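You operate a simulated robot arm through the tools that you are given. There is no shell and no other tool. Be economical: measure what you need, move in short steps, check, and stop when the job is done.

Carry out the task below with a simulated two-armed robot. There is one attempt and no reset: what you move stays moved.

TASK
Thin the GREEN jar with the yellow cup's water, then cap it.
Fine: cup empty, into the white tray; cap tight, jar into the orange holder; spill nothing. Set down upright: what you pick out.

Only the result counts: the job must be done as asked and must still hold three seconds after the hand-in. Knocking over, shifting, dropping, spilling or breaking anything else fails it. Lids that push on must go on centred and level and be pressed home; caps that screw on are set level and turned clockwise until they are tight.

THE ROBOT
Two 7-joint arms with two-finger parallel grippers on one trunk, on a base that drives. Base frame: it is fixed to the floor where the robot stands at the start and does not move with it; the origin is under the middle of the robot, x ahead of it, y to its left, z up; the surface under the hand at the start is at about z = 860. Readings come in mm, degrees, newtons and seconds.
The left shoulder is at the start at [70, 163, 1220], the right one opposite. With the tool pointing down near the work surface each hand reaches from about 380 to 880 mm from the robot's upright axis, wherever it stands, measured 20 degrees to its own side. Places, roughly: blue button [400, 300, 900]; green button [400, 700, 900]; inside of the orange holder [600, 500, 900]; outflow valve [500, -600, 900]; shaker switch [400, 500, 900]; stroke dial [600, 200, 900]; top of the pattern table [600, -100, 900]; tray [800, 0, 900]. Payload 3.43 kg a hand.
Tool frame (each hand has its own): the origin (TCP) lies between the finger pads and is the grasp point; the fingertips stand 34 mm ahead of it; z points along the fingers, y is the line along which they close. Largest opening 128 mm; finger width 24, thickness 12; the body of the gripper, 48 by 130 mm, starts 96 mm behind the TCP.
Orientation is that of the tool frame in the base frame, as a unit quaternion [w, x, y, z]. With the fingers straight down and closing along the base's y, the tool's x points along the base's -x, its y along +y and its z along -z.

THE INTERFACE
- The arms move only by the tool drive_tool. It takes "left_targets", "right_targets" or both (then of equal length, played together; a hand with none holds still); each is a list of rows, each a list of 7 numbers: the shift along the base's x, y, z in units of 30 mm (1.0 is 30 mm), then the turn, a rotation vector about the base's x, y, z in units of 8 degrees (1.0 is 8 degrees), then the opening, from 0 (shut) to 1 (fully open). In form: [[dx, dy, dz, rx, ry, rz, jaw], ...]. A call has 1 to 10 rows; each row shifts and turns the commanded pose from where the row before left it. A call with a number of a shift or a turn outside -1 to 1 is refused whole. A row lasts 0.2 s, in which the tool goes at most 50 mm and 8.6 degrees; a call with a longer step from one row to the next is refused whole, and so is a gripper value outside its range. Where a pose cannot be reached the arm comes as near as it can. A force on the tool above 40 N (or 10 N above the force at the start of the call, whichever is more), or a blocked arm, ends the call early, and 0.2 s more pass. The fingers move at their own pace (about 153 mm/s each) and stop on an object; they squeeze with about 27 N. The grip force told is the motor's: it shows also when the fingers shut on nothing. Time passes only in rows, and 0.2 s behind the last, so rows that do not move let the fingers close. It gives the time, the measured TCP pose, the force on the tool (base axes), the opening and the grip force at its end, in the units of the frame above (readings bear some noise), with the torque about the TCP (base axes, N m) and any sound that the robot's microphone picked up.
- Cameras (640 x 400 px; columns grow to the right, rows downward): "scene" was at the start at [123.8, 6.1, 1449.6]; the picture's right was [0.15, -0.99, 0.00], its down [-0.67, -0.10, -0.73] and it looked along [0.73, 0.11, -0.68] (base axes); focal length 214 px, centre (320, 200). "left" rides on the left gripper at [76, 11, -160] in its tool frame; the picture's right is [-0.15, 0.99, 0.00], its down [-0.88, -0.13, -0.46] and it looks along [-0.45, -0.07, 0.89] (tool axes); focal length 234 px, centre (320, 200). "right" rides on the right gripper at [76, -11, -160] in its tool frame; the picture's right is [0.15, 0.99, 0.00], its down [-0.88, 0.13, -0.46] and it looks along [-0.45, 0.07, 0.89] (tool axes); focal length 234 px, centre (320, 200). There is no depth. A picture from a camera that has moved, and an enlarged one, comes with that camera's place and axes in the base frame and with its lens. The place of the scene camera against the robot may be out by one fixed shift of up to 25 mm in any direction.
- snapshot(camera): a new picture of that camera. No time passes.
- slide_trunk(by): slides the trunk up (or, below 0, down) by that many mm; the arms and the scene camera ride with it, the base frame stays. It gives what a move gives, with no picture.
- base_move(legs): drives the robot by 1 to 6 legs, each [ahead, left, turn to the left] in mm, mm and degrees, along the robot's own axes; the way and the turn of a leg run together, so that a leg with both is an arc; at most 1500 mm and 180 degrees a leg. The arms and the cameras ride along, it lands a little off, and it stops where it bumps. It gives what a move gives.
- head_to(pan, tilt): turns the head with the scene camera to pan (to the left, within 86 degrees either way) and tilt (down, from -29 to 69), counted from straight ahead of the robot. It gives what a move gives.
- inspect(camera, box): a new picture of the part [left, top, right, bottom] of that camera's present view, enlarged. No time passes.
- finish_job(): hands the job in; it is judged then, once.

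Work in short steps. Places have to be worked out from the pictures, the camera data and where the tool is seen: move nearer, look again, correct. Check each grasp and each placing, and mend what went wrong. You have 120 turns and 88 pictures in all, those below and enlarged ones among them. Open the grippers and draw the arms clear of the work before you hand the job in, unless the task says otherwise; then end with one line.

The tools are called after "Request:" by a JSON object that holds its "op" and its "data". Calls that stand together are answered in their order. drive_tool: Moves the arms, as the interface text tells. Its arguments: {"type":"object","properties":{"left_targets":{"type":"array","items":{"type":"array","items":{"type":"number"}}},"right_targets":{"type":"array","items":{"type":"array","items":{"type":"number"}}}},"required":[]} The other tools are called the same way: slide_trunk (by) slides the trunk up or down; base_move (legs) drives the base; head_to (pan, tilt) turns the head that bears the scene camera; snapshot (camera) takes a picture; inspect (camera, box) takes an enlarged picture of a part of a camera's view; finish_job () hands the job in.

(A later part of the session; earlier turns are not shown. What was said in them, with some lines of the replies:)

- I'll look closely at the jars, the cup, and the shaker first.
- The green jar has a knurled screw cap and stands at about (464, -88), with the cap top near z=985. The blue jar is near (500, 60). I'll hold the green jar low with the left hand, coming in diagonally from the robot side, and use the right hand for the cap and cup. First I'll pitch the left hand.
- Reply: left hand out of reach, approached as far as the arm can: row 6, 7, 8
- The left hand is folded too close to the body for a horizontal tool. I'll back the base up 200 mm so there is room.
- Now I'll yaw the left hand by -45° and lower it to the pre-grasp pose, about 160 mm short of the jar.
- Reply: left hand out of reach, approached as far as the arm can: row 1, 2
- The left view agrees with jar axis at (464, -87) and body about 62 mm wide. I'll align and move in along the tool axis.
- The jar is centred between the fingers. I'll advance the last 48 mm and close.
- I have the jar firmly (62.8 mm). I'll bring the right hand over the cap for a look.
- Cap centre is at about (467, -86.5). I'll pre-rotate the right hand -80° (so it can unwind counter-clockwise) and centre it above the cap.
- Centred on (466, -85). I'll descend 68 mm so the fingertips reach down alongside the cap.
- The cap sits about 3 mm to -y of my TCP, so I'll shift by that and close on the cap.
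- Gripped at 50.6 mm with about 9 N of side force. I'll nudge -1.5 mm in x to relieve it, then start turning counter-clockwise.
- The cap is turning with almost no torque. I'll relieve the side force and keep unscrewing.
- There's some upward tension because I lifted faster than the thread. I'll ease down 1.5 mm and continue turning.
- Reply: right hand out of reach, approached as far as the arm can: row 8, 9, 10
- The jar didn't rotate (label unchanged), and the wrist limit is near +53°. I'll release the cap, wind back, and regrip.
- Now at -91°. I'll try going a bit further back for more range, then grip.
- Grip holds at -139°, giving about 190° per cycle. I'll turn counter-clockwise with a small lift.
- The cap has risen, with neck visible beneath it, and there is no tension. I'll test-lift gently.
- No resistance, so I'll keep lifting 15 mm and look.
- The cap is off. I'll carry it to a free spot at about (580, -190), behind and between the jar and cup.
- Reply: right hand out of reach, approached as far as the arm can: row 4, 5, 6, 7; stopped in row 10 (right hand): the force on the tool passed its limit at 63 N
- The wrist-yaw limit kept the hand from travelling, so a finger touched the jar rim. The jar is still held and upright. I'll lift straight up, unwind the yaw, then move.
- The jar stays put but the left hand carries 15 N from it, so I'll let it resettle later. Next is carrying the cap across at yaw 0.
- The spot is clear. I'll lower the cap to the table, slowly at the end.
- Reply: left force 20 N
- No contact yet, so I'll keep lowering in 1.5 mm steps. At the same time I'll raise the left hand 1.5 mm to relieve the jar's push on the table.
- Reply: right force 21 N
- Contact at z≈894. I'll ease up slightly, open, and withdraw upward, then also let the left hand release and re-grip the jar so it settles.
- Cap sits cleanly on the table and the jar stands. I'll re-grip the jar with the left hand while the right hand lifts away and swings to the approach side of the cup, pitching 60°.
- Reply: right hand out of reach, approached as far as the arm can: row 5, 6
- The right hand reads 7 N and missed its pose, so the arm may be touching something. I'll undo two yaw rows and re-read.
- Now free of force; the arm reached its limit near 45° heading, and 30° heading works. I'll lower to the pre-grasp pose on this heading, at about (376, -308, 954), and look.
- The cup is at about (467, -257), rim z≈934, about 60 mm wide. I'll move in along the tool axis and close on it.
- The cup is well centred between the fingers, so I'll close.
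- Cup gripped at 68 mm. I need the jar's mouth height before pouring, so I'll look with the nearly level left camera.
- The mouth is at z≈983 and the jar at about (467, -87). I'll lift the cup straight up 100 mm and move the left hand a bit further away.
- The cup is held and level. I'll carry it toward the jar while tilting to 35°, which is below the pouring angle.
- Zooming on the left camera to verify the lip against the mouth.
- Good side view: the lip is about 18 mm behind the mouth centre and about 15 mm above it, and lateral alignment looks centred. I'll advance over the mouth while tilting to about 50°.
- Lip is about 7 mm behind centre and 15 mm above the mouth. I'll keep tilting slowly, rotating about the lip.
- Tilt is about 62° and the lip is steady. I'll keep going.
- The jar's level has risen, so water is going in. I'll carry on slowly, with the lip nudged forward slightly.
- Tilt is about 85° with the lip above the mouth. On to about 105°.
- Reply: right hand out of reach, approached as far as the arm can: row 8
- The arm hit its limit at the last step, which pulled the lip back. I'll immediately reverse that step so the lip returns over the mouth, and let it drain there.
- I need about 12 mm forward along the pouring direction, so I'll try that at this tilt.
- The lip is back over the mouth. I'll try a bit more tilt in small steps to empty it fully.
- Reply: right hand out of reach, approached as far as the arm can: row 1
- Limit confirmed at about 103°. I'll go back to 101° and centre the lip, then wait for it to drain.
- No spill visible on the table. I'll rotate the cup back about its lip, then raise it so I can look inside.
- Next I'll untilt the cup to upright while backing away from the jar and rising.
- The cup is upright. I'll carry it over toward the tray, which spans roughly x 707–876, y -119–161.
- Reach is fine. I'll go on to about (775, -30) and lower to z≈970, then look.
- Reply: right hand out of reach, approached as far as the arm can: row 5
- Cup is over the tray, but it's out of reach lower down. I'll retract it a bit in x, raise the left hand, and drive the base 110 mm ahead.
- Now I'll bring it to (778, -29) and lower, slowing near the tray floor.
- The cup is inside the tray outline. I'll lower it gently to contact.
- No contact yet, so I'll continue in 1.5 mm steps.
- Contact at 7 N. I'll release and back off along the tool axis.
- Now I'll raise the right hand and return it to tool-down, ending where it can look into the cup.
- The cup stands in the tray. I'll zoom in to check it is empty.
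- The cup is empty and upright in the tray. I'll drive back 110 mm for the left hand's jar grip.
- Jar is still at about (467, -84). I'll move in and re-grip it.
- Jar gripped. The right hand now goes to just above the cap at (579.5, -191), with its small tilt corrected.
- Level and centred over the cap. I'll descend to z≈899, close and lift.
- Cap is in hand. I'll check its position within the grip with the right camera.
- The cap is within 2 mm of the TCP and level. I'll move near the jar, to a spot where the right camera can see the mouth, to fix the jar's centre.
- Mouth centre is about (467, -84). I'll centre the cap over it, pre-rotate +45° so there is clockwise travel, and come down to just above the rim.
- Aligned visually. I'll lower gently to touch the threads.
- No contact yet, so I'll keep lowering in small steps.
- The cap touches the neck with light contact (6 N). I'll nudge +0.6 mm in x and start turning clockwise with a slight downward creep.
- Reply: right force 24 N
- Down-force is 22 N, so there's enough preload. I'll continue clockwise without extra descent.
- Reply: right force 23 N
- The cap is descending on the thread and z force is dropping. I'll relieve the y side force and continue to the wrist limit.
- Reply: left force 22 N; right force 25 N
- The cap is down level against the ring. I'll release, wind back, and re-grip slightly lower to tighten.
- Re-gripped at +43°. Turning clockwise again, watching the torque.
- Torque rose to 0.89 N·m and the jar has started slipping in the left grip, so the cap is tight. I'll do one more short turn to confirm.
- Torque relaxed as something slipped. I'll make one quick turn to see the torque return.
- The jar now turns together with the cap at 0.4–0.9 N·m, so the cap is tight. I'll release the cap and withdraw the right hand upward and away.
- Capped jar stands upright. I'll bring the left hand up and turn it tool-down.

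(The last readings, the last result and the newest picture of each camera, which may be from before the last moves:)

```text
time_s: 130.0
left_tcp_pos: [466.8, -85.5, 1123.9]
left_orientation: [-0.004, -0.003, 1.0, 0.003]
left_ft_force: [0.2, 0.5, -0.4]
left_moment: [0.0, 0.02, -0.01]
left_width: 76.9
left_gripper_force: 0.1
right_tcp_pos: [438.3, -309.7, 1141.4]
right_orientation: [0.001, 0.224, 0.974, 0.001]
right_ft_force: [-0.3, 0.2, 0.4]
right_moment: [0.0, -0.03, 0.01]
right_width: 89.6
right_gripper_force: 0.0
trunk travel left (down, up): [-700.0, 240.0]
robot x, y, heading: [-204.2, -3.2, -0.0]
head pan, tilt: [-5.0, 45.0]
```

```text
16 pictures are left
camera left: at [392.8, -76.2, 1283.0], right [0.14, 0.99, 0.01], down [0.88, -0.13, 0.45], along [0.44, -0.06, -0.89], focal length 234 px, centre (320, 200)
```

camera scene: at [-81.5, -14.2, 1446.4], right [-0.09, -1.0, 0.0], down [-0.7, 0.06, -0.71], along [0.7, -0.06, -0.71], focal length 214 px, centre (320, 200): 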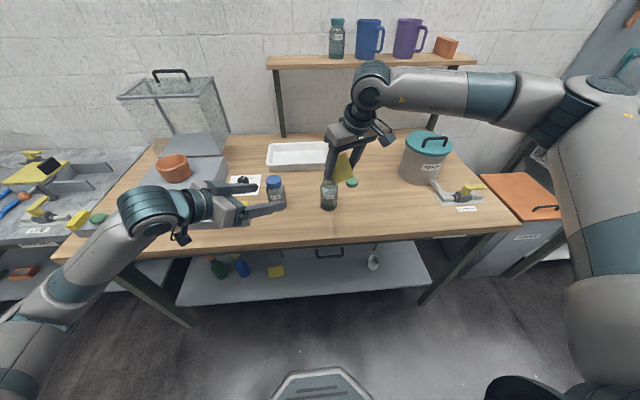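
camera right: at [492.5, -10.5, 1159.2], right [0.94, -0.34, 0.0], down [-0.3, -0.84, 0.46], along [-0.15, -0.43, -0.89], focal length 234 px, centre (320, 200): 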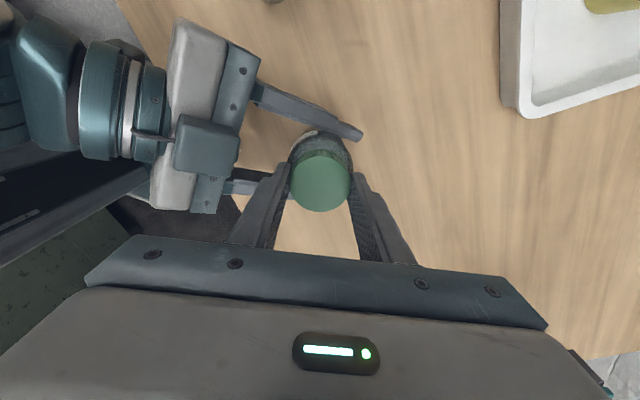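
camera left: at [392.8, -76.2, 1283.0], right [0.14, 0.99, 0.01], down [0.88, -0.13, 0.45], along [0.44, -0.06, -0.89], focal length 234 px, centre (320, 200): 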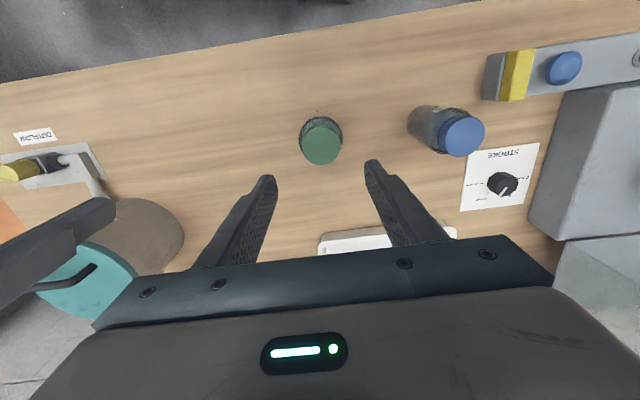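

Centred over the cap. I'll level the small tilt, descend to z≈1000 and grip the cap.

Request:
{"op": "drive_tool", "data": {"left_targets": [[0, 0.04, -0.95, -0.043, -0.057, 0, 0.6], [0, 0, -0.95, 0, 0, 0, 0.6], [0, 0, -0.95, 0, 0, 0, 0.6], [0, 0, -0.95, 0, 0, 0, 0.6], [0, 0, -0.35, 0, 0, 0, 0.6], [0, 0, 0, 0, 0, 0, 0.45], [0, 0, 0, 0, 0, 0, 0.3], [0, 0, 0, 0, 0, 0, 0], [0, 0, 0, 0, 0, 0, 0]]}}

Request:
{"op": "inspect", "data": {"camera": "left", "box": [240, 130, 400, 230]}}

```text
time_s: 132.0
left_tcp_pos: [467.7, -86.4, 997.1]
left_orientation: [0.001, -0.003, 1.0, 0.002]
left_ft_force: [0.9, 0.9, 0.6]
left_moment: [-0.04, -0.03, 0.01]
left_width: 51.6
left_gripper_force: 27.3
right_tcp_pos: [439.2, -311.8, 1140.5]
right_orientation: [-0.001, 0.225, 0.974, 0.001]
right_ft_force: [0.4, 0.4, -0.9]
right_moment: [0.01, 0.01, 0.0]
right_width: 89.5
right_gripper_force: 0.0
trunk travel left (down, up): [-700.0, 240.0]
robot x, y, heading: [-205.6, 0.6, 0.2]
head pan, tilt: [-5.0, 45.0]
```

```text
4.00 times, centred on (320, 180) of left
camera zoom: at [391.6, -76.7, 1157.0], right [0.14, 0.99, 0.0], down [0.88, -0.13, 0.46], along [0.45, -0.06, -0.89], focal length 937 px, centre (320, 280)
```

zoom: 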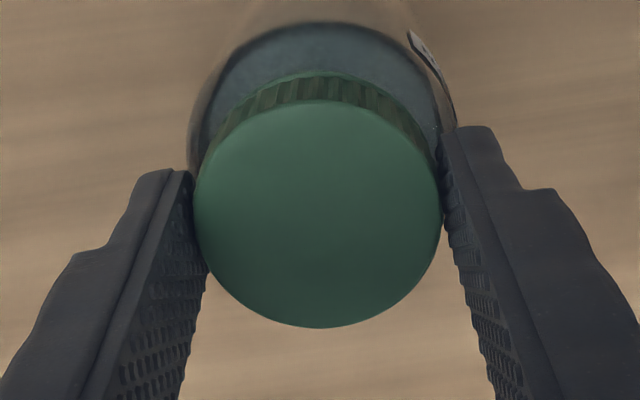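

Cap gripped well (51.6 mm). I'll lift the jar straight up.

Request:
{"op": "drive_tool", "data": {"left_targets": [[0, 0, 0.2, 0, 0, 0, 0], [0, 0, 0.5, 0, 0, 0, 0], [0, 0, 0.8, 0, 0, 0, 0], [0, 0, 0.9, 0, 0, 0, 0], [0, 0, 0.9, 0, 0, 0, 0], [0, 0, 0.9, 0, 0, 0, 0], [0, 0, 0.9, 0, 0, 0, 0]]}}

Request:
{"op": "head_to", "data": {"pan": 25, "tilt": 40}}

Request:
{"op": "snapshot", "data": {"camera": "scene"}}

```text
time_s: 133.6
left_tcp_pos: [467.6, -85.9, 1149.7]
left_orientation: [0.001, -0.003, 1.0, 0.003]
left_ft_force: [-0.4, -0.4, -3.6]
left_moment: [0.0, -0.01, -0.03]
left_width: 51.5
left_gripper_force: 27.0
right_tcp_pos: [438.7, -310.9, 1141.2]
right_orientation: [0.0, 0.224, 0.975, 0.0]
right_ft_force: [-0.8, -0.1, 0.1]
right_moment: [0.03, 0.0, 0.03]
right_width: 89.7
right_gripper_force: 0.0
trunk travel left (down, up): [-700.0, 240.0]
robot x, y, heading: [-199.7, -2.3, -0.1]
head pan, tilt: [-5.0, 45.0]
```

```text
time_s: 134.5
left_tcp_pos: [468.5, -85.3, 1148.0]
left_orientation: [0.001, -0.002, 1.0, 0.002]
left_ft_force: [0.2, 0.2, -3.6]
left_moment: [0.04, -0.02, 0.01]
left_width: 51.9
left_gripper_force: 27.5
right_tcp_pos: [439.8, -310.9, 1139.4]
right_orientation: [0.0, 0.225, 0.974, 0.001]
right_ft_force: [-0.4, 0.1, -0.5]
right_moment: [0.01, 0.0, -0.05]
right_width: 89.5
right_gripper_force: 0.0
trunk travel left (down, up): [-700.0, 240.0]
robot x, y, heading: [-204.4, -3.6, 0.2]
head pan, tilt: [25.0, 40.0]
```

```text
14 pictures are left
camera scene: at [-83.4, 29.4, 1453.6], right [0.42, -0.91, 0.0], down [-0.58, -0.27, -0.77], along [0.69, 0.33, -0.64], focal length 214 px, centre (320, 200)
```

scene: 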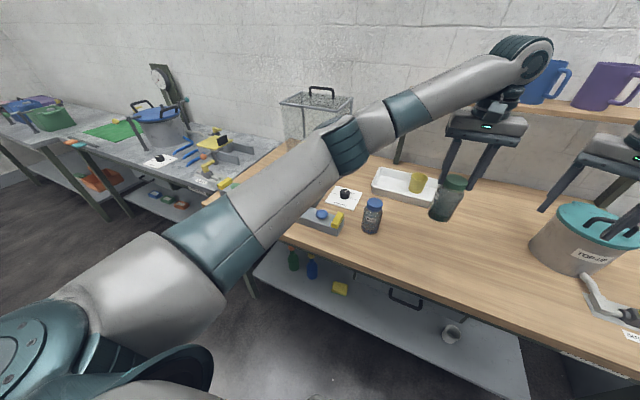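

The jar is lifted and hangs straight. I'll carry it left toward the holder.

Request:
{"op": "drive_tool", "data": {"left_targets": [[0.1, 0.5, 0.1, 0, 0, 0, 0], [0.18, 0.95, 0.1, 0, 0, 0, 0], [0.18, 0.95, 0.1, 0, 0, 0, 0], [0.18, 0.95, 0.1, 0, 0, 0, 0], [0.18, 0.95, 0.1, 0, 0, 0, 0], [0.18, 0.95, 0.1, 0, 0, 0, 0], [0.18, 0.95, 0.1, 0, 0, 0, 0], [0.18, 0.95, 0.1, 0, 0, 0, 0], [0.18, 0.95, 0.1, 0, 0, 0, 0], [0.18, 0.95, 0.1, 0, 0, 0, 0]]}}

Request:
{"op": "drive_tool", "data": {"left_targets": [[0.18, 0.95, 0, 0, 0, 0, 0], [0.18, 0.95, 0, 0, 0, 0, 0], [0.18, 0.95, 0, 0, 0, 0, 0], [0.18, 0.95, 0, 0, 0, 0, 0], [0.18, 0.95, 0, 0, 0, 0, 0], [0, 0.5, 0, 0, 0, 0, 0], [0, 0, 0, 0, 0, 0, 0]]}}

Request:
{"op": "snapshot", "data": {"camera": "left"}}

Request:
{"op": "snapshot", "data": {"camera": "scene"}}

```text
time_s: 136.7
left_tcp_pos: [517.6, 188.4, 1178.2]
left_orientation: [0.001, -0.003, 1.0, 0.0]
left_ft_force: [-0.8, 0.9, -3.2]
left_moment: [-0.06, -0.01, 0.0]
left_width: 51.5
left_gripper_force: 27.1
right_tcp_pos: [438.0, -309.6, 1141.1]
right_orientation: [0.001, 0.225, 0.974, -0.002]
right_ft_force: [-0.9, -0.2, 0.2]
right_moment: [-0.04, 0.01, -0.01]
right_width: 89.5
right_gripper_force: 0.1
trunk travel left (down, up): [-700.0, 240.0]
robot x, y, heading: [-204.4, 3.7, 0.0]
head pan, tilt: [25.0, 40.0]
```

```text
time_s: 138.3
left_tcp_pos: [547.4, 343.2, 1180.6]
left_orientation: [0.001, -0.003, 1.0, 0.001]
left_ft_force: [-0.7, 0.4, -4.1]
left_moment: [-0.03, -0.01, 0.0]
left_width: 51.7
left_gripper_force: 26.7
right_tcp_pos: [439.0, -311.1, 1139.5]
right_orientation: [0.001, 0.225, 0.974, 0.001]
right_ft_force: [-0.3, 0.1, -0.6]
right_moment: [-0.02, -0.02, 0.0]
right_width: 89.5
right_gripper_force: 0.1
trunk travel left (down, up): [-700.0, 240.0]
robot x, y, heading: [-201.5, -3.5, 0.2]
head pan, tilt: [25.0, 40.0]
```

```text
13 pictures are left
camera left: at [471.6, 353.3, 1339.1], right [0.14, 0.99, 0.0], down [0.88, -0.13, 0.46], along [0.45, -0.06, -0.89], focal length 234 px, centre (320, 200)
```

left: 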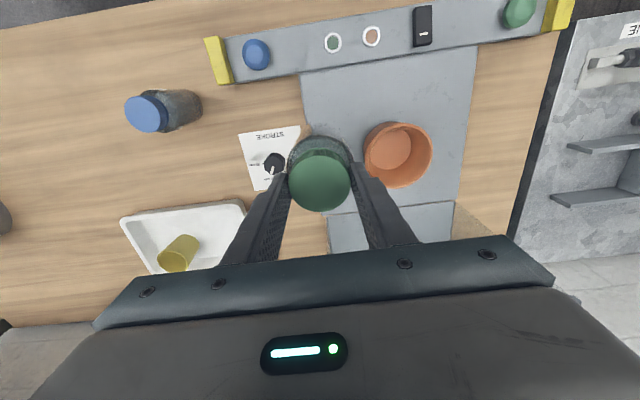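

```text
12 pictures are left
camera scene: at [-83.2, 29.7, 1453.5], right [0.43, -0.91, 0.0], down [-0.58, -0.27, -0.77], along [0.69, 0.33, -0.64], focal length 214 px, centre (320, 200)
```

scene: 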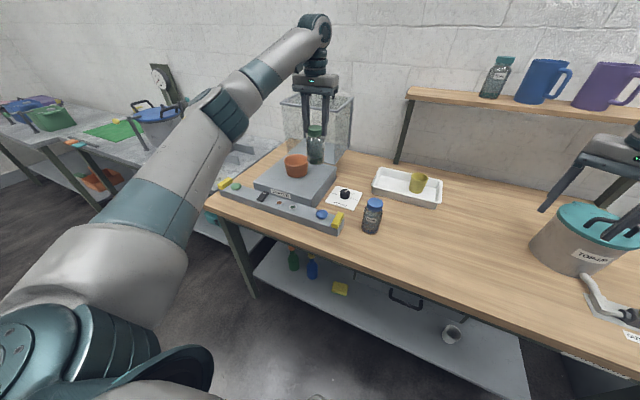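

Holder centre is about (600, 470), with the rim around z≈970. I'll move closer and look again.

Request:
{"op": "drive_tool", "data": {"left_targets": [[0.35, 0.8, 0, 0, 0, 0, 0], [0.5, 0.8, 0, 0, 0, 0, 0], [0.5, 0.8, 0, 0, 0, 0, 0], [0.35, 0.6, 0, 0, 0, 0, 0], [0, 0, 0, 0, 0, 0, 0]]}}

Request:
{"op": "inspect", "data": {"camera": "left", "box": [240, 100, 440, 240]}}

Request:
{"op": "inspect", "data": {"camera": "scene", "box": [240, 100, 360, 200]}}

```text
time_s: 139.5
left_tcp_pos: [583.9, 436.4, 1178.7]
left_orientation: [-0.001, -0.003, 1.0, 0.001]
left_ft_force: [0.7, 0.4, -3.8]
left_moment: [0.01, -0.01, 0.03]
left_width: 51.5
left_gripper_force: 27.1
left hand out of reach, approached as far as the arm can: row 4
right_tcp_pos: [439.1, -309.8, 1140.1]
right_orientation: [0.0, 0.225, 0.974, 0.0]
right_ft_force: [-1.3, -0.5, -0.1]
right_moment: [0.01, -0.01, 0.0]
right_width: 89.7
right_gripper_force: 0.0
trunk travel left (down, up): [-700.0, 240.0]
robot x, y, heading: [-200.7, 3.0, 0.1]
head pan, tilt: [25.0, 40.0]
```

```text
2.86 times, centred on (340, 170) of left
camera zoom: at [507.8, 447.1, 1337.8], right [0.14, 0.99, 0.0], down [0.88, -0.13, 0.46], along [0.45, -0.06, -0.89], focal length 669 px, centre (263, 286)
```

zoom: 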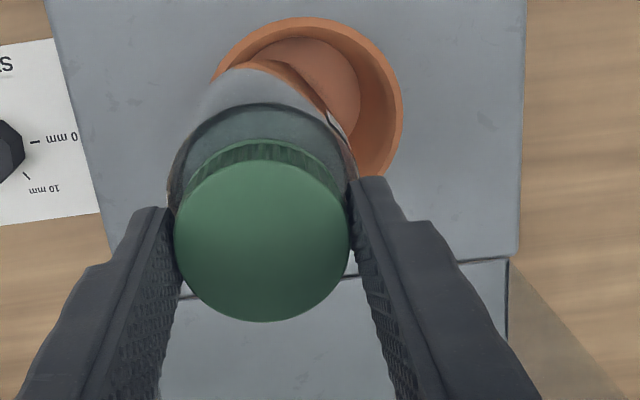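

```text
4.00 times, centred on (300, 150) of scene
camera zoom: at [-83.1, 30.9, 1453.5], right [0.43, -0.9, 0.0], down [-0.58, -0.27, -0.77], along [0.69, 0.33, -0.64], focal length 858 px, centre (400, 400)
```

zoom: 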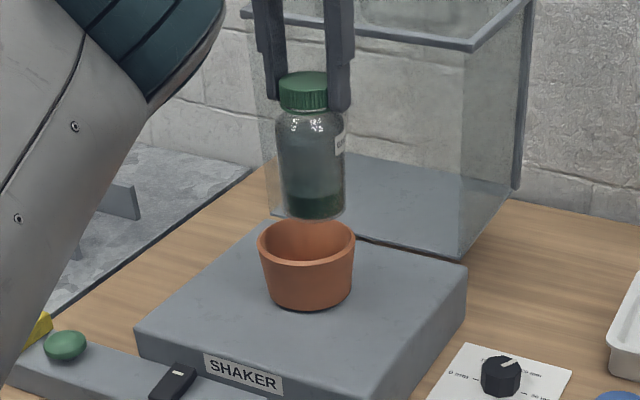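

I'm at the reach edge here. I'll pull the hand back 100 mm in x and drive the base ahead 100 mm.

Request:
{"op": "drive_tool", "data": {"left_targets": [[-0.85, 0, 0, 0, 0, 0, 0], [-0.85, 0, 0, 0, 0, 0, 0], [-0.85, 0, 0, 0, 0, 0, 0], [-0.85, 0, 0, 0, 0, 0, 0]]}}

Request:
{"op": "base_move", "data": {"legs": [[100, 0, 0]]}}

```text
time_s: 140.5
left_tcp_pos: [477.1, 440.7, 1178.0]
left_orientation: [0.001, -0.003, 1.0, 0.001]
left_ft_force: [0.5, 0.1, -3.1]
left_moment: [-0.02, -0.03, -0.02]
left_width: 51.7
left_gripper_force: 27.0
right_tcp_pos: [437.5, -309.1, 1141.7]
right_orientation: [0.001, 0.225, 0.974, -0.001]
right_ft_force: [-0.5, 0.1, 0.6]
right_moment: [0.01, 0.01, -0.02]
right_width: 89.3
right_gripper_force: 0.0
trunk travel left (down, up): [-700.0, 240.0]
robot x, y, heading: [-199.4, 3.2, 0.3]
head pan, tilt: [25.0, 40.0]
```

```text
time_s: 141.7
left_tcp_pos: [579.2, 437.0, 1178.6]
left_orientation: [0.0, -0.003, 1.0, 0.001]
left_ft_force: [0.1, -0.8, -3.8]
left_moment: [0.0, 0.0, 0.02]
left_width: 51.5
left_gripper_force: 27.0
right_tcp_pos: [538.5, -310.4, 1141.7]
right_orientation: [0.0, 0.226, 0.974, 0.0]
right_ft_force: [1.0, 0.4, 0.7]
right_moment: [0.02, -0.01, 0.01]
right_width: 89.8
right_gripper_force: 0.1
trunk travel left (down, up): [-700.0, 240.0]
robot x, y, heading: [-102.2, 2.9, -0.0]
head pan, tilt: [25.0, 40.0]
```

Now I'll position at about (590, 457) with the jar bottom just above the rim and check in both cameras.

Request:
{"op": "drive_tool", "data": {"left_targets": [[0.18, 0.33, -0.4, 0, 0, 0, 0], [0.18, 0.34, -0.4, 0, 0, 0, 0], [0, 0, -0.2, 0, 0, 0, 0], [0, 0, 0, 0, 0, 0, 0]]}}

Request:
{"op": "inspect", "data": {"camera": "scene", "box": [240, 90, 360, 190]}}

Request:
{"op": "inspect", "data": {"camera": "left", "box": [240, 80, 400, 200]}}

```text
time_s: 142.7
left_tcp_pos: [588.1, 459.7, 1148.3]
left_orientation: [0.001, -0.003, 1.0, 0.001]
left_ft_force: [-0.6, 0.8, -4.0]
left_moment: [0.0, -0.06, 0.02]
left_width: 51.5
left_gripper_force: 26.8
right_tcp_pos: [539.3, -310.7, 1140.8]
right_orientation: [0.0, 0.225, 0.974, 0.0]
right_ft_force: [0.0, -0.2, 0.3]
right_moment: [0.0, 0.0, -0.03]
right_width: 89.6
right_gripper_force: 0.0
trunk travel left (down, up): [-700.0, 240.0]
robot x, y, heading: [-102.5, -3.4, 0.1]
head pan, tilt: [25.0, 40.0]
```

```text
4.00 times, centred on (300, 140) of scene
camera zoom: at [16.4, 30.3, 1453.7], right [0.42, -0.91, 0.0], down [-0.58, -0.27, -0.77], along [0.69, 0.32, -0.64], focal length 858 px, centre (400, 440)
```

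zoom: 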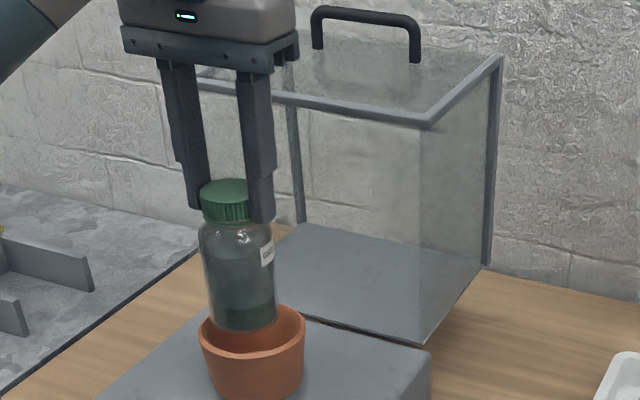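

```text
3.33 times, centred on (320, 140) of left
camera zoom: at [512.4, 468.8, 1307.0], right [0.14, 0.99, 0.0], down [0.88, -0.13, 0.46], along [0.45, -0.06, -0.89], focal length 781 px, centre (320, 400)
```

zoom: 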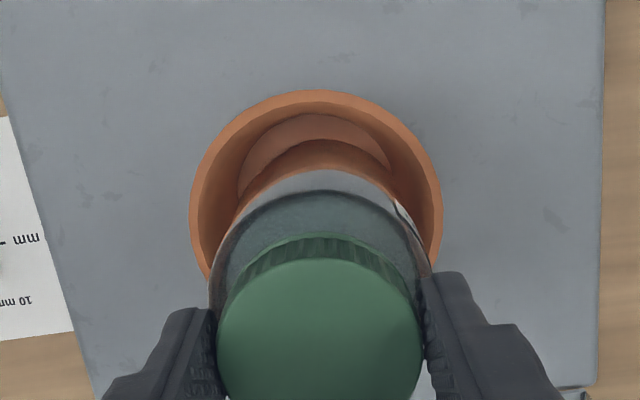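

Left view shows alignment within about 3 mm; scene view suggests a little -y. I'll shift (+2.5, -4) and lower into the rim.

Request:
{"op": "drive_tool", "data": {"left_targets": [[0.08, -0.13, -0.2, 0, 0, 0, 0], [0, 0, -0.3, 0, 0, 0, 0], [0, 0, -0.3, 0, 0, 0, 0], [0, 0, -0.3, 0, 0, 0, 0], [0, 0, -0.2, 0, 0, 0, 0]]}}

Request:
{"op": "inspect", "data": {"camera": "scene", "box": [260, 130, 340, 200]}}

Request:
{"op": "inspect", "data": {"camera": "left", "box": [240, 80, 400, 200]}}

```text
time_s: 143.9
left_tcp_pos: [592.0, 455.6, 1108.6]
left_orientation: [0.001, -0.003, 1.0, 0.0]
left_ft_force: [0.1, -0.5, -4.6]
left_moment: [-0.05, 0.01, 0.02]
left_width: 51.5
left_gripper_force: 26.8
right_tcp_pos: [539.2, -311.7, 1141.1]
right_orientation: [0.0, 0.226, 0.974, 0.001]
right_ft_force: [0.2, 0.4, 0.0]
right_moment: [-0.02, 0.02, 0.0]
right_width: 89.7
right_gripper_force: 0.1
trunk travel left (down, up): [-700.0, 240.0]
robot x, y, heading: [-98.9, 1.5, 0.1]
head pan, tilt: [25.0, 40.0]
```

```text
5.71 times, centred on (300, 165) of scene
camera zoom: at [17.3, 30.5, 1453.6], right [0.42, -0.91, 0.0], down [-0.58, -0.27, -0.77], along [0.69, 0.32, -0.64], focal length 1226 px, centre (434, 400)
```

zoom: 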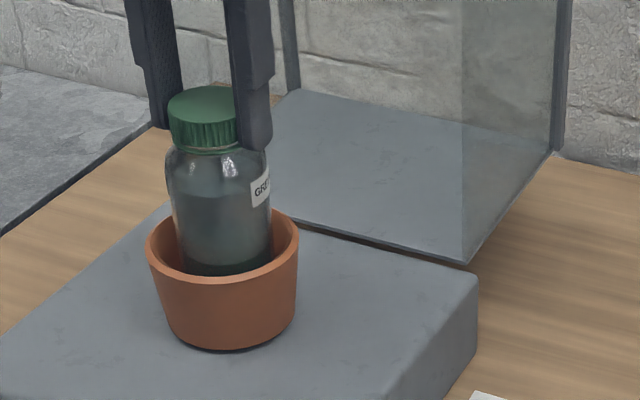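

```text
3.33 times, centred on (320, 140) of left
camera zoom: at [516.9, 464.3, 1267.2], right [0.14, 0.99, 0.0], down [0.88, -0.13, 0.46], along [0.45, -0.06, -0.89], focal length 781 px, centre (320, 400)
```

zoom: 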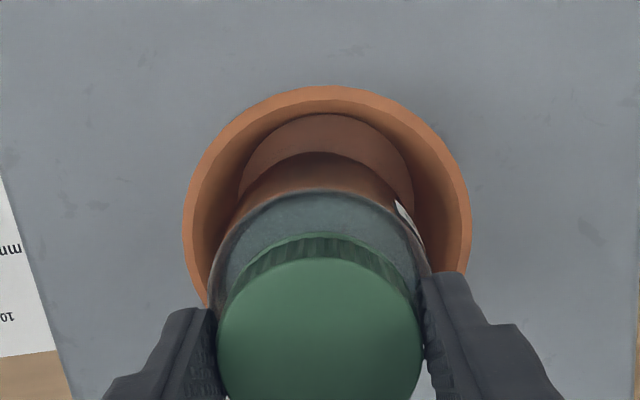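

Rim at z≈995; the jar is inside and centred to within about 3 mm. I'll apply a small correction and lower toward the floor.

Request:
{"op": "drive_tool", "data": {"left_targets": [[-0.08, 0.05, 0, 0, 0, 0, 0], [0, 0, -0.3, 0, 0, 0, 0], [0, 0, -0.3, 0, 0, 0, 0], [0, 0, -0.2, 0, 0, 0, 0], [0, 0, -0.1, 0, 0, 0, 0], [0, 0, -0.1, 0, 0, 0, 0], [0, 0, -0.1, 0, 0, 0, 0]]}}

```text
time_s: 145.5
left_tcp_pos: [589.0, 452.0, 1083.1]
left_orientation: [0.005, -0.002, 1.0, 0.001]
left_ft_force: [7.7, 2.4, 36.5]
left_moment: [0.1, -0.19, 0.02]
left_width: 52.4
left_gripper_force: 27.6
right_tcp_pos: [535.6, -314.3, 1142.0]
right_orientation: [0.001, 0.226, 0.974, 0.001]
right_ft_force: [0.1, 0.0, -0.3]
right_moment: [0.02, -0.02, 0.02]
right_width: 89.7
right_gripper_force: 0.1
trunk travel left (down, up): [-700.0, 240.0]
robot x, y, heading: [-102.1, -0.3, -0.3]
head pan, tilt: [25.0, 40.0]
```

Contact at TCP z≈1083 with 36 N. I'll ease up 1.5 mm and look at whether it sits on the floor.

Request:
{"op": "drive_tool", "data": {"left_targets": [[0, 0, 0.06, 0, 0, 0, 0], [0, 0, 0, 0, 0, 0, 0]]}}

Request:
{"op": "inspect", "data": {"camera": "left", "box": [240, 80, 400, 200]}}

Request:
{"op": "inspect", "data": {"camera": "scene", "box": [260, 130, 340, 200]}}

```text
time_s: 146.1
left_tcp_pos: [589.9, 453.0, 1081.8]
left_orientation: [0.003, -0.002, 1.0, 0.002]
left_ft_force: [8.6, 2.2, 32.0]
left_moment: [0.03, -0.26, -0.02]
left_width: 51.6
left_gripper_force: 26.8
right_tcp_pos: [537.9, -313.7, 1140.9]
right_orientation: [0.001, 0.226, 0.974, 0.002]
right_ft_force: [0.0, 0.5, -1.2]
right_moment: [-0.04, 0.04, 0.01]
right_width: 89.6
right_gripper_force: 0.1
trunk travel left (down, up): [-700.0, 240.0]
robot x, y, heading: [-100.2, -1.9, -0.0]
head pan, tilt: [25.0, 40.0]
```

```text
3.33 times, centred on (320, 140) of left
camera zoom: at [513.0, 462.2, 1240.9], right [0.14, 0.99, 0.0], down [0.88, -0.13, 0.46], along [0.46, -0.06, -0.89], focal length 781 px, centre (320, 400)
```

zoom: 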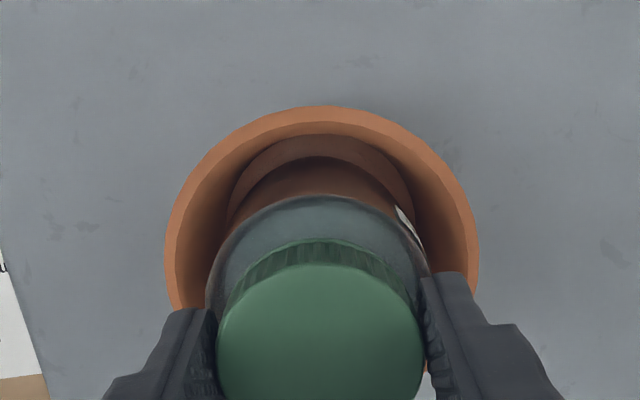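

```text
5.71 times, centred on (300, 165) of scene
camera zoom: at [14.0, 27.5, 1454.0], right [0.42, -0.91, 0.0], down [-0.58, -0.27, -0.77], along [0.69, 0.33, -0.64], focal length 1226 px, centre (434, 400)
```

zoom: 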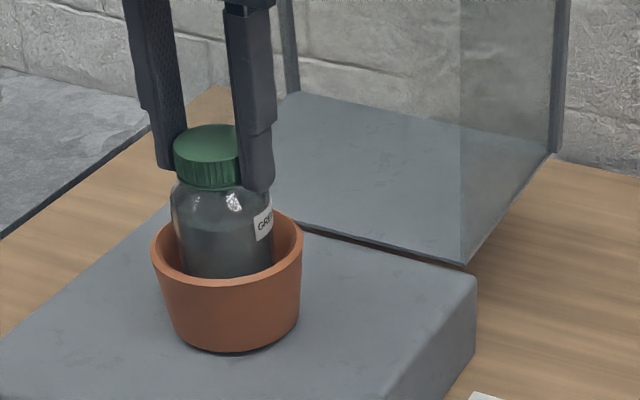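

The jar looks centred and seated on the holder floor. I'll ease the pressing force off before releasing.

Request:
{"op": "drive_tool", "data": {"left_targets": [[-0.0, 0, 0.06, 0, 0, 0, 0], [0, 0, 0.04, 0, 0, 0, 0], [0, 0, 0, 0, 0, 0, 0]]}}

```text
time_s: 146.9
left_tcp_pos: [588.4, 453.5, 1081.1]
left_orientation: [0.001, -0.003, 1.0, 0.002]
left_ft_force: [6.5, 0.7, 19.2]
left_moment: [0.03, -0.31, 0.02]
left_width: 51.5
left_gripper_force: 27.3
right_tcp_pos: [538.3, -312.0, 1141.0]
right_orientation: [0.001, 0.226, 0.974, 0.001]
right_ft_force: [-0.9, -0.6, -0.8]
right_moment: [0.01, -0.02, -0.06]
right_width: 89.4
right_gripper_force: 0.0
trunk travel left (down, up): [-700.0, 240.0]
robot x, y, heading: [-104.0, 1.5, 0.0]
head pan, tilt: [25.0, 40.0]
```

Request:
{"op": "drive_tool", "data": {"left_targets": [[0.03, 0, 0.05, 0, 0, 0, 0], [0, 0, 0.03, 0, 0, 0, 0], [0, 0, 0, 0, 0, 0, 0]]}}

```text
time_s: 147.7
left_tcp_pos: [589.2, 455.4, 1083.0]
left_orientation: [0.0, -0.003, 1.0, 0.002]
left_ft_force: [-1.3, -0.1, 0.1]
left_moment: [0.0, 0.25, -0.06]
left_width: 51.2
left_gripper_force: 27.0
right_tcp_pos: [539.3, -311.9, 1141.2]
right_orientation: [0.001, 0.225, 0.974, 0.0]
right_ft_force: [-0.7, 0.1, 0.2]
right_moment: [0.0, -0.04, -0.01]
right_width: 89.7
right_gripper_force: 0.0
trunk travel left (down, up): [-700.0, 240.0]
robot x, y, heading: [-102.7, 3.5, 0.1]
head pan, tilt: [25.0, 40.0]
```

Forces are near zero and the jar is carried by the holder. I'll open and withdraw upward.

Request:
{"op": "drive_tool", "data": {"left_targets": [[0, 0, 0, 0, 0, 0, 0.43], [0, 0, 0, 0, 0, 0, 0.48], [0, 0, 0, 0, 0, 0, 0.6], [0, 0, 0.3, 0, 0, 0, 0.6], [0, 0, 0.9, 0, 0, 0, 0.6], [0, 0, 0.9, 0, 0, 0, 0.6], [0, 0, 0.9, 0, 0, 0, 0.6], [0, 0, 0.9, 0, 0, 0, 0.6]]}}

Request:
{"op": "inspect", "data": {"camera": "scene", "box": [250, 120, 350, 200]}}

Request:
{"op": "snapshot", "data": {"camera": "left"}}

```text
time_s: 149.5
left_tcp_pos: [590.5, 453.5, 1199.9]
left_orientation: [0.0, -0.002, 1.0, 0.002]
left_ft_force: [-0.1, 0.1, 0.2]
left_moment: [0.0, -0.02, 0.01]
left_width: 76.8
left_gripper_force: 0.1
right_tcp_pos: [537.4, -312.2, 1140.7]
right_orientation: [0.001, 0.226, 0.974, 0.0]
right_ft_force: [1.1, -0.6, 0.1]
right_moment: [0.04, -0.02, -0.01]
right_width: 89.4
right_gripper_force: 0.1
trunk travel left (down, up): [-700.0, 240.0]
robot x, y, heading: [-104.7, 2.0, 0.2]
head pan, tilt: [25.0, 40.0]
```

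```text
5.00 times, centred on (300, 160) of scene
camera zoom: at [15.7, 29.0, 1453.7], right [0.42, -0.91, 0.0], down [-0.58, -0.27, -0.77], along [0.69, 0.33, -0.64], focal length 1072 px, centre (420, 400)
```

zoom: 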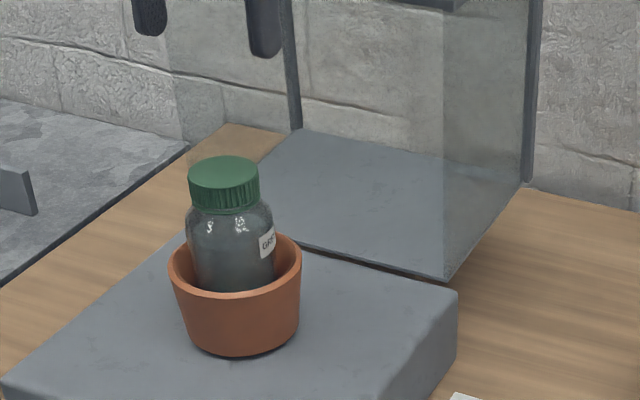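

```text
2 pictures are left
camera left: at [514.4, 463.4, 1359.6], right [0.14, 0.99, 0.0], down [0.88, -0.13, 0.46], along [0.45, -0.06, -0.89], focal length 234 px, centre (320, 200)
```

left: 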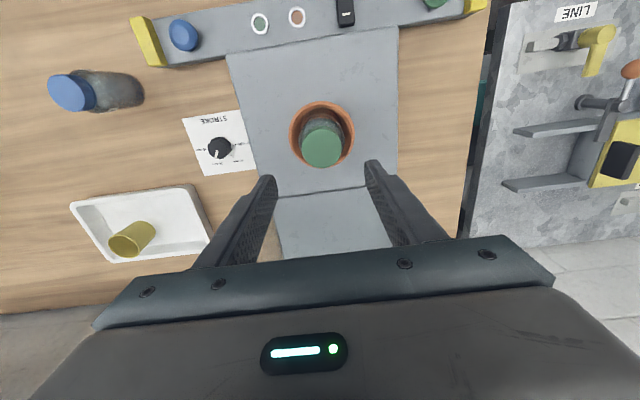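

The jar stands upright in the holder, the cup is upright in the tray, and everything else is untouched. I'll draw both arms clear.

Request:
{"op": "drive_tool", "data": {"left_targets": [[0, 0, 0.5, 0, 0, 0, 0.8], [-0.8, -0.3, 0, 0, 0, 0, 1], [-0.8, -0.3, 0, 0, 0, 0, 1], [-0.8, -0.3, 0, 0, 0, 0, 1], [-0.8, -0.3, 0, 0, 0, 0, 1]], "right_targets": [[0, 0, 0.5, 0, 0, 0, 0.8], [-0.8, 0, 0.3, 0, 0, 0, 1], [-0.8, 0, 0.3, 0, 0, 0, 1], [-0.8, 0, 0.3, 0, 0, 0, 1], [-0.8, 0, 0.3, 0, 0, 0, 1]]}}

Request:
{"op": "snapshot", "data": {"camera": "scene"}}

```text
time_s: 150.7
left_tcp_pos: [491.0, 419.1, 1215.7]
left_orientation: [0.001, -0.003, 1.0, 0.001]
left_ft_force: [-0.4, -0.2, -0.1]
left_moment: [0.01, -0.07, -0.01]
left_width: 128.1
left_gripper_force: 0.0
right_tcp_pos: [441.6, -309.6, 1191.2]
right_orientation: [0.001, 0.226, 0.974, 0.0]
right_ft_force: [0.5, -0.6, 0.4]
right_moment: [-0.01, -0.02, 0.01]
right_width: 127.8
right_gripper_force: 0.1
trunk travel left (down, up): [-700.0, 240.0]
robot x, y, heading: [-100.5, -0.9, 0.3]
head pan, tilt: [25.0, 40.0]
```

```text
1 pictures are left
camera scene: at [14.2, 30.0, 1453.9], right [0.42, -0.91, 0.0], down [-0.58, -0.27, -0.77], along [0.69, 0.33, -0.64], focal length 214 px, centre (320, 200)
```

scene: 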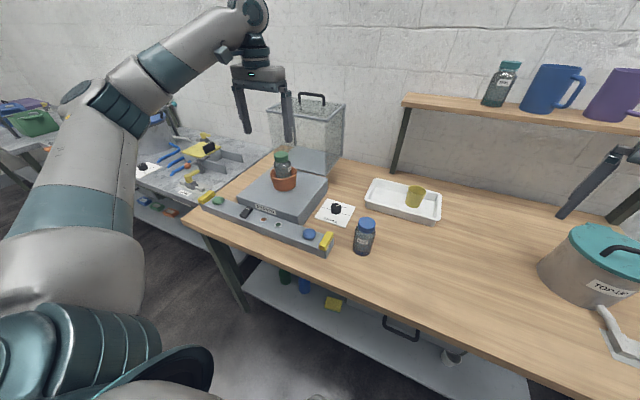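

The scene is in order: capped jar in the holder, empty cup in the tray, arms clear and grippers open. I'll hand it in.

Request:
{"op": "finish_job", "data": {}}

```text
The job is handed in.
```

The yellow cup's water is in the GREEN jar. The cap is screwed on clockwise until the jar turned with it, and the jar stands upright in the orange holder. The empty cup is upright in the white tray, and I saw no spill in the pictures.
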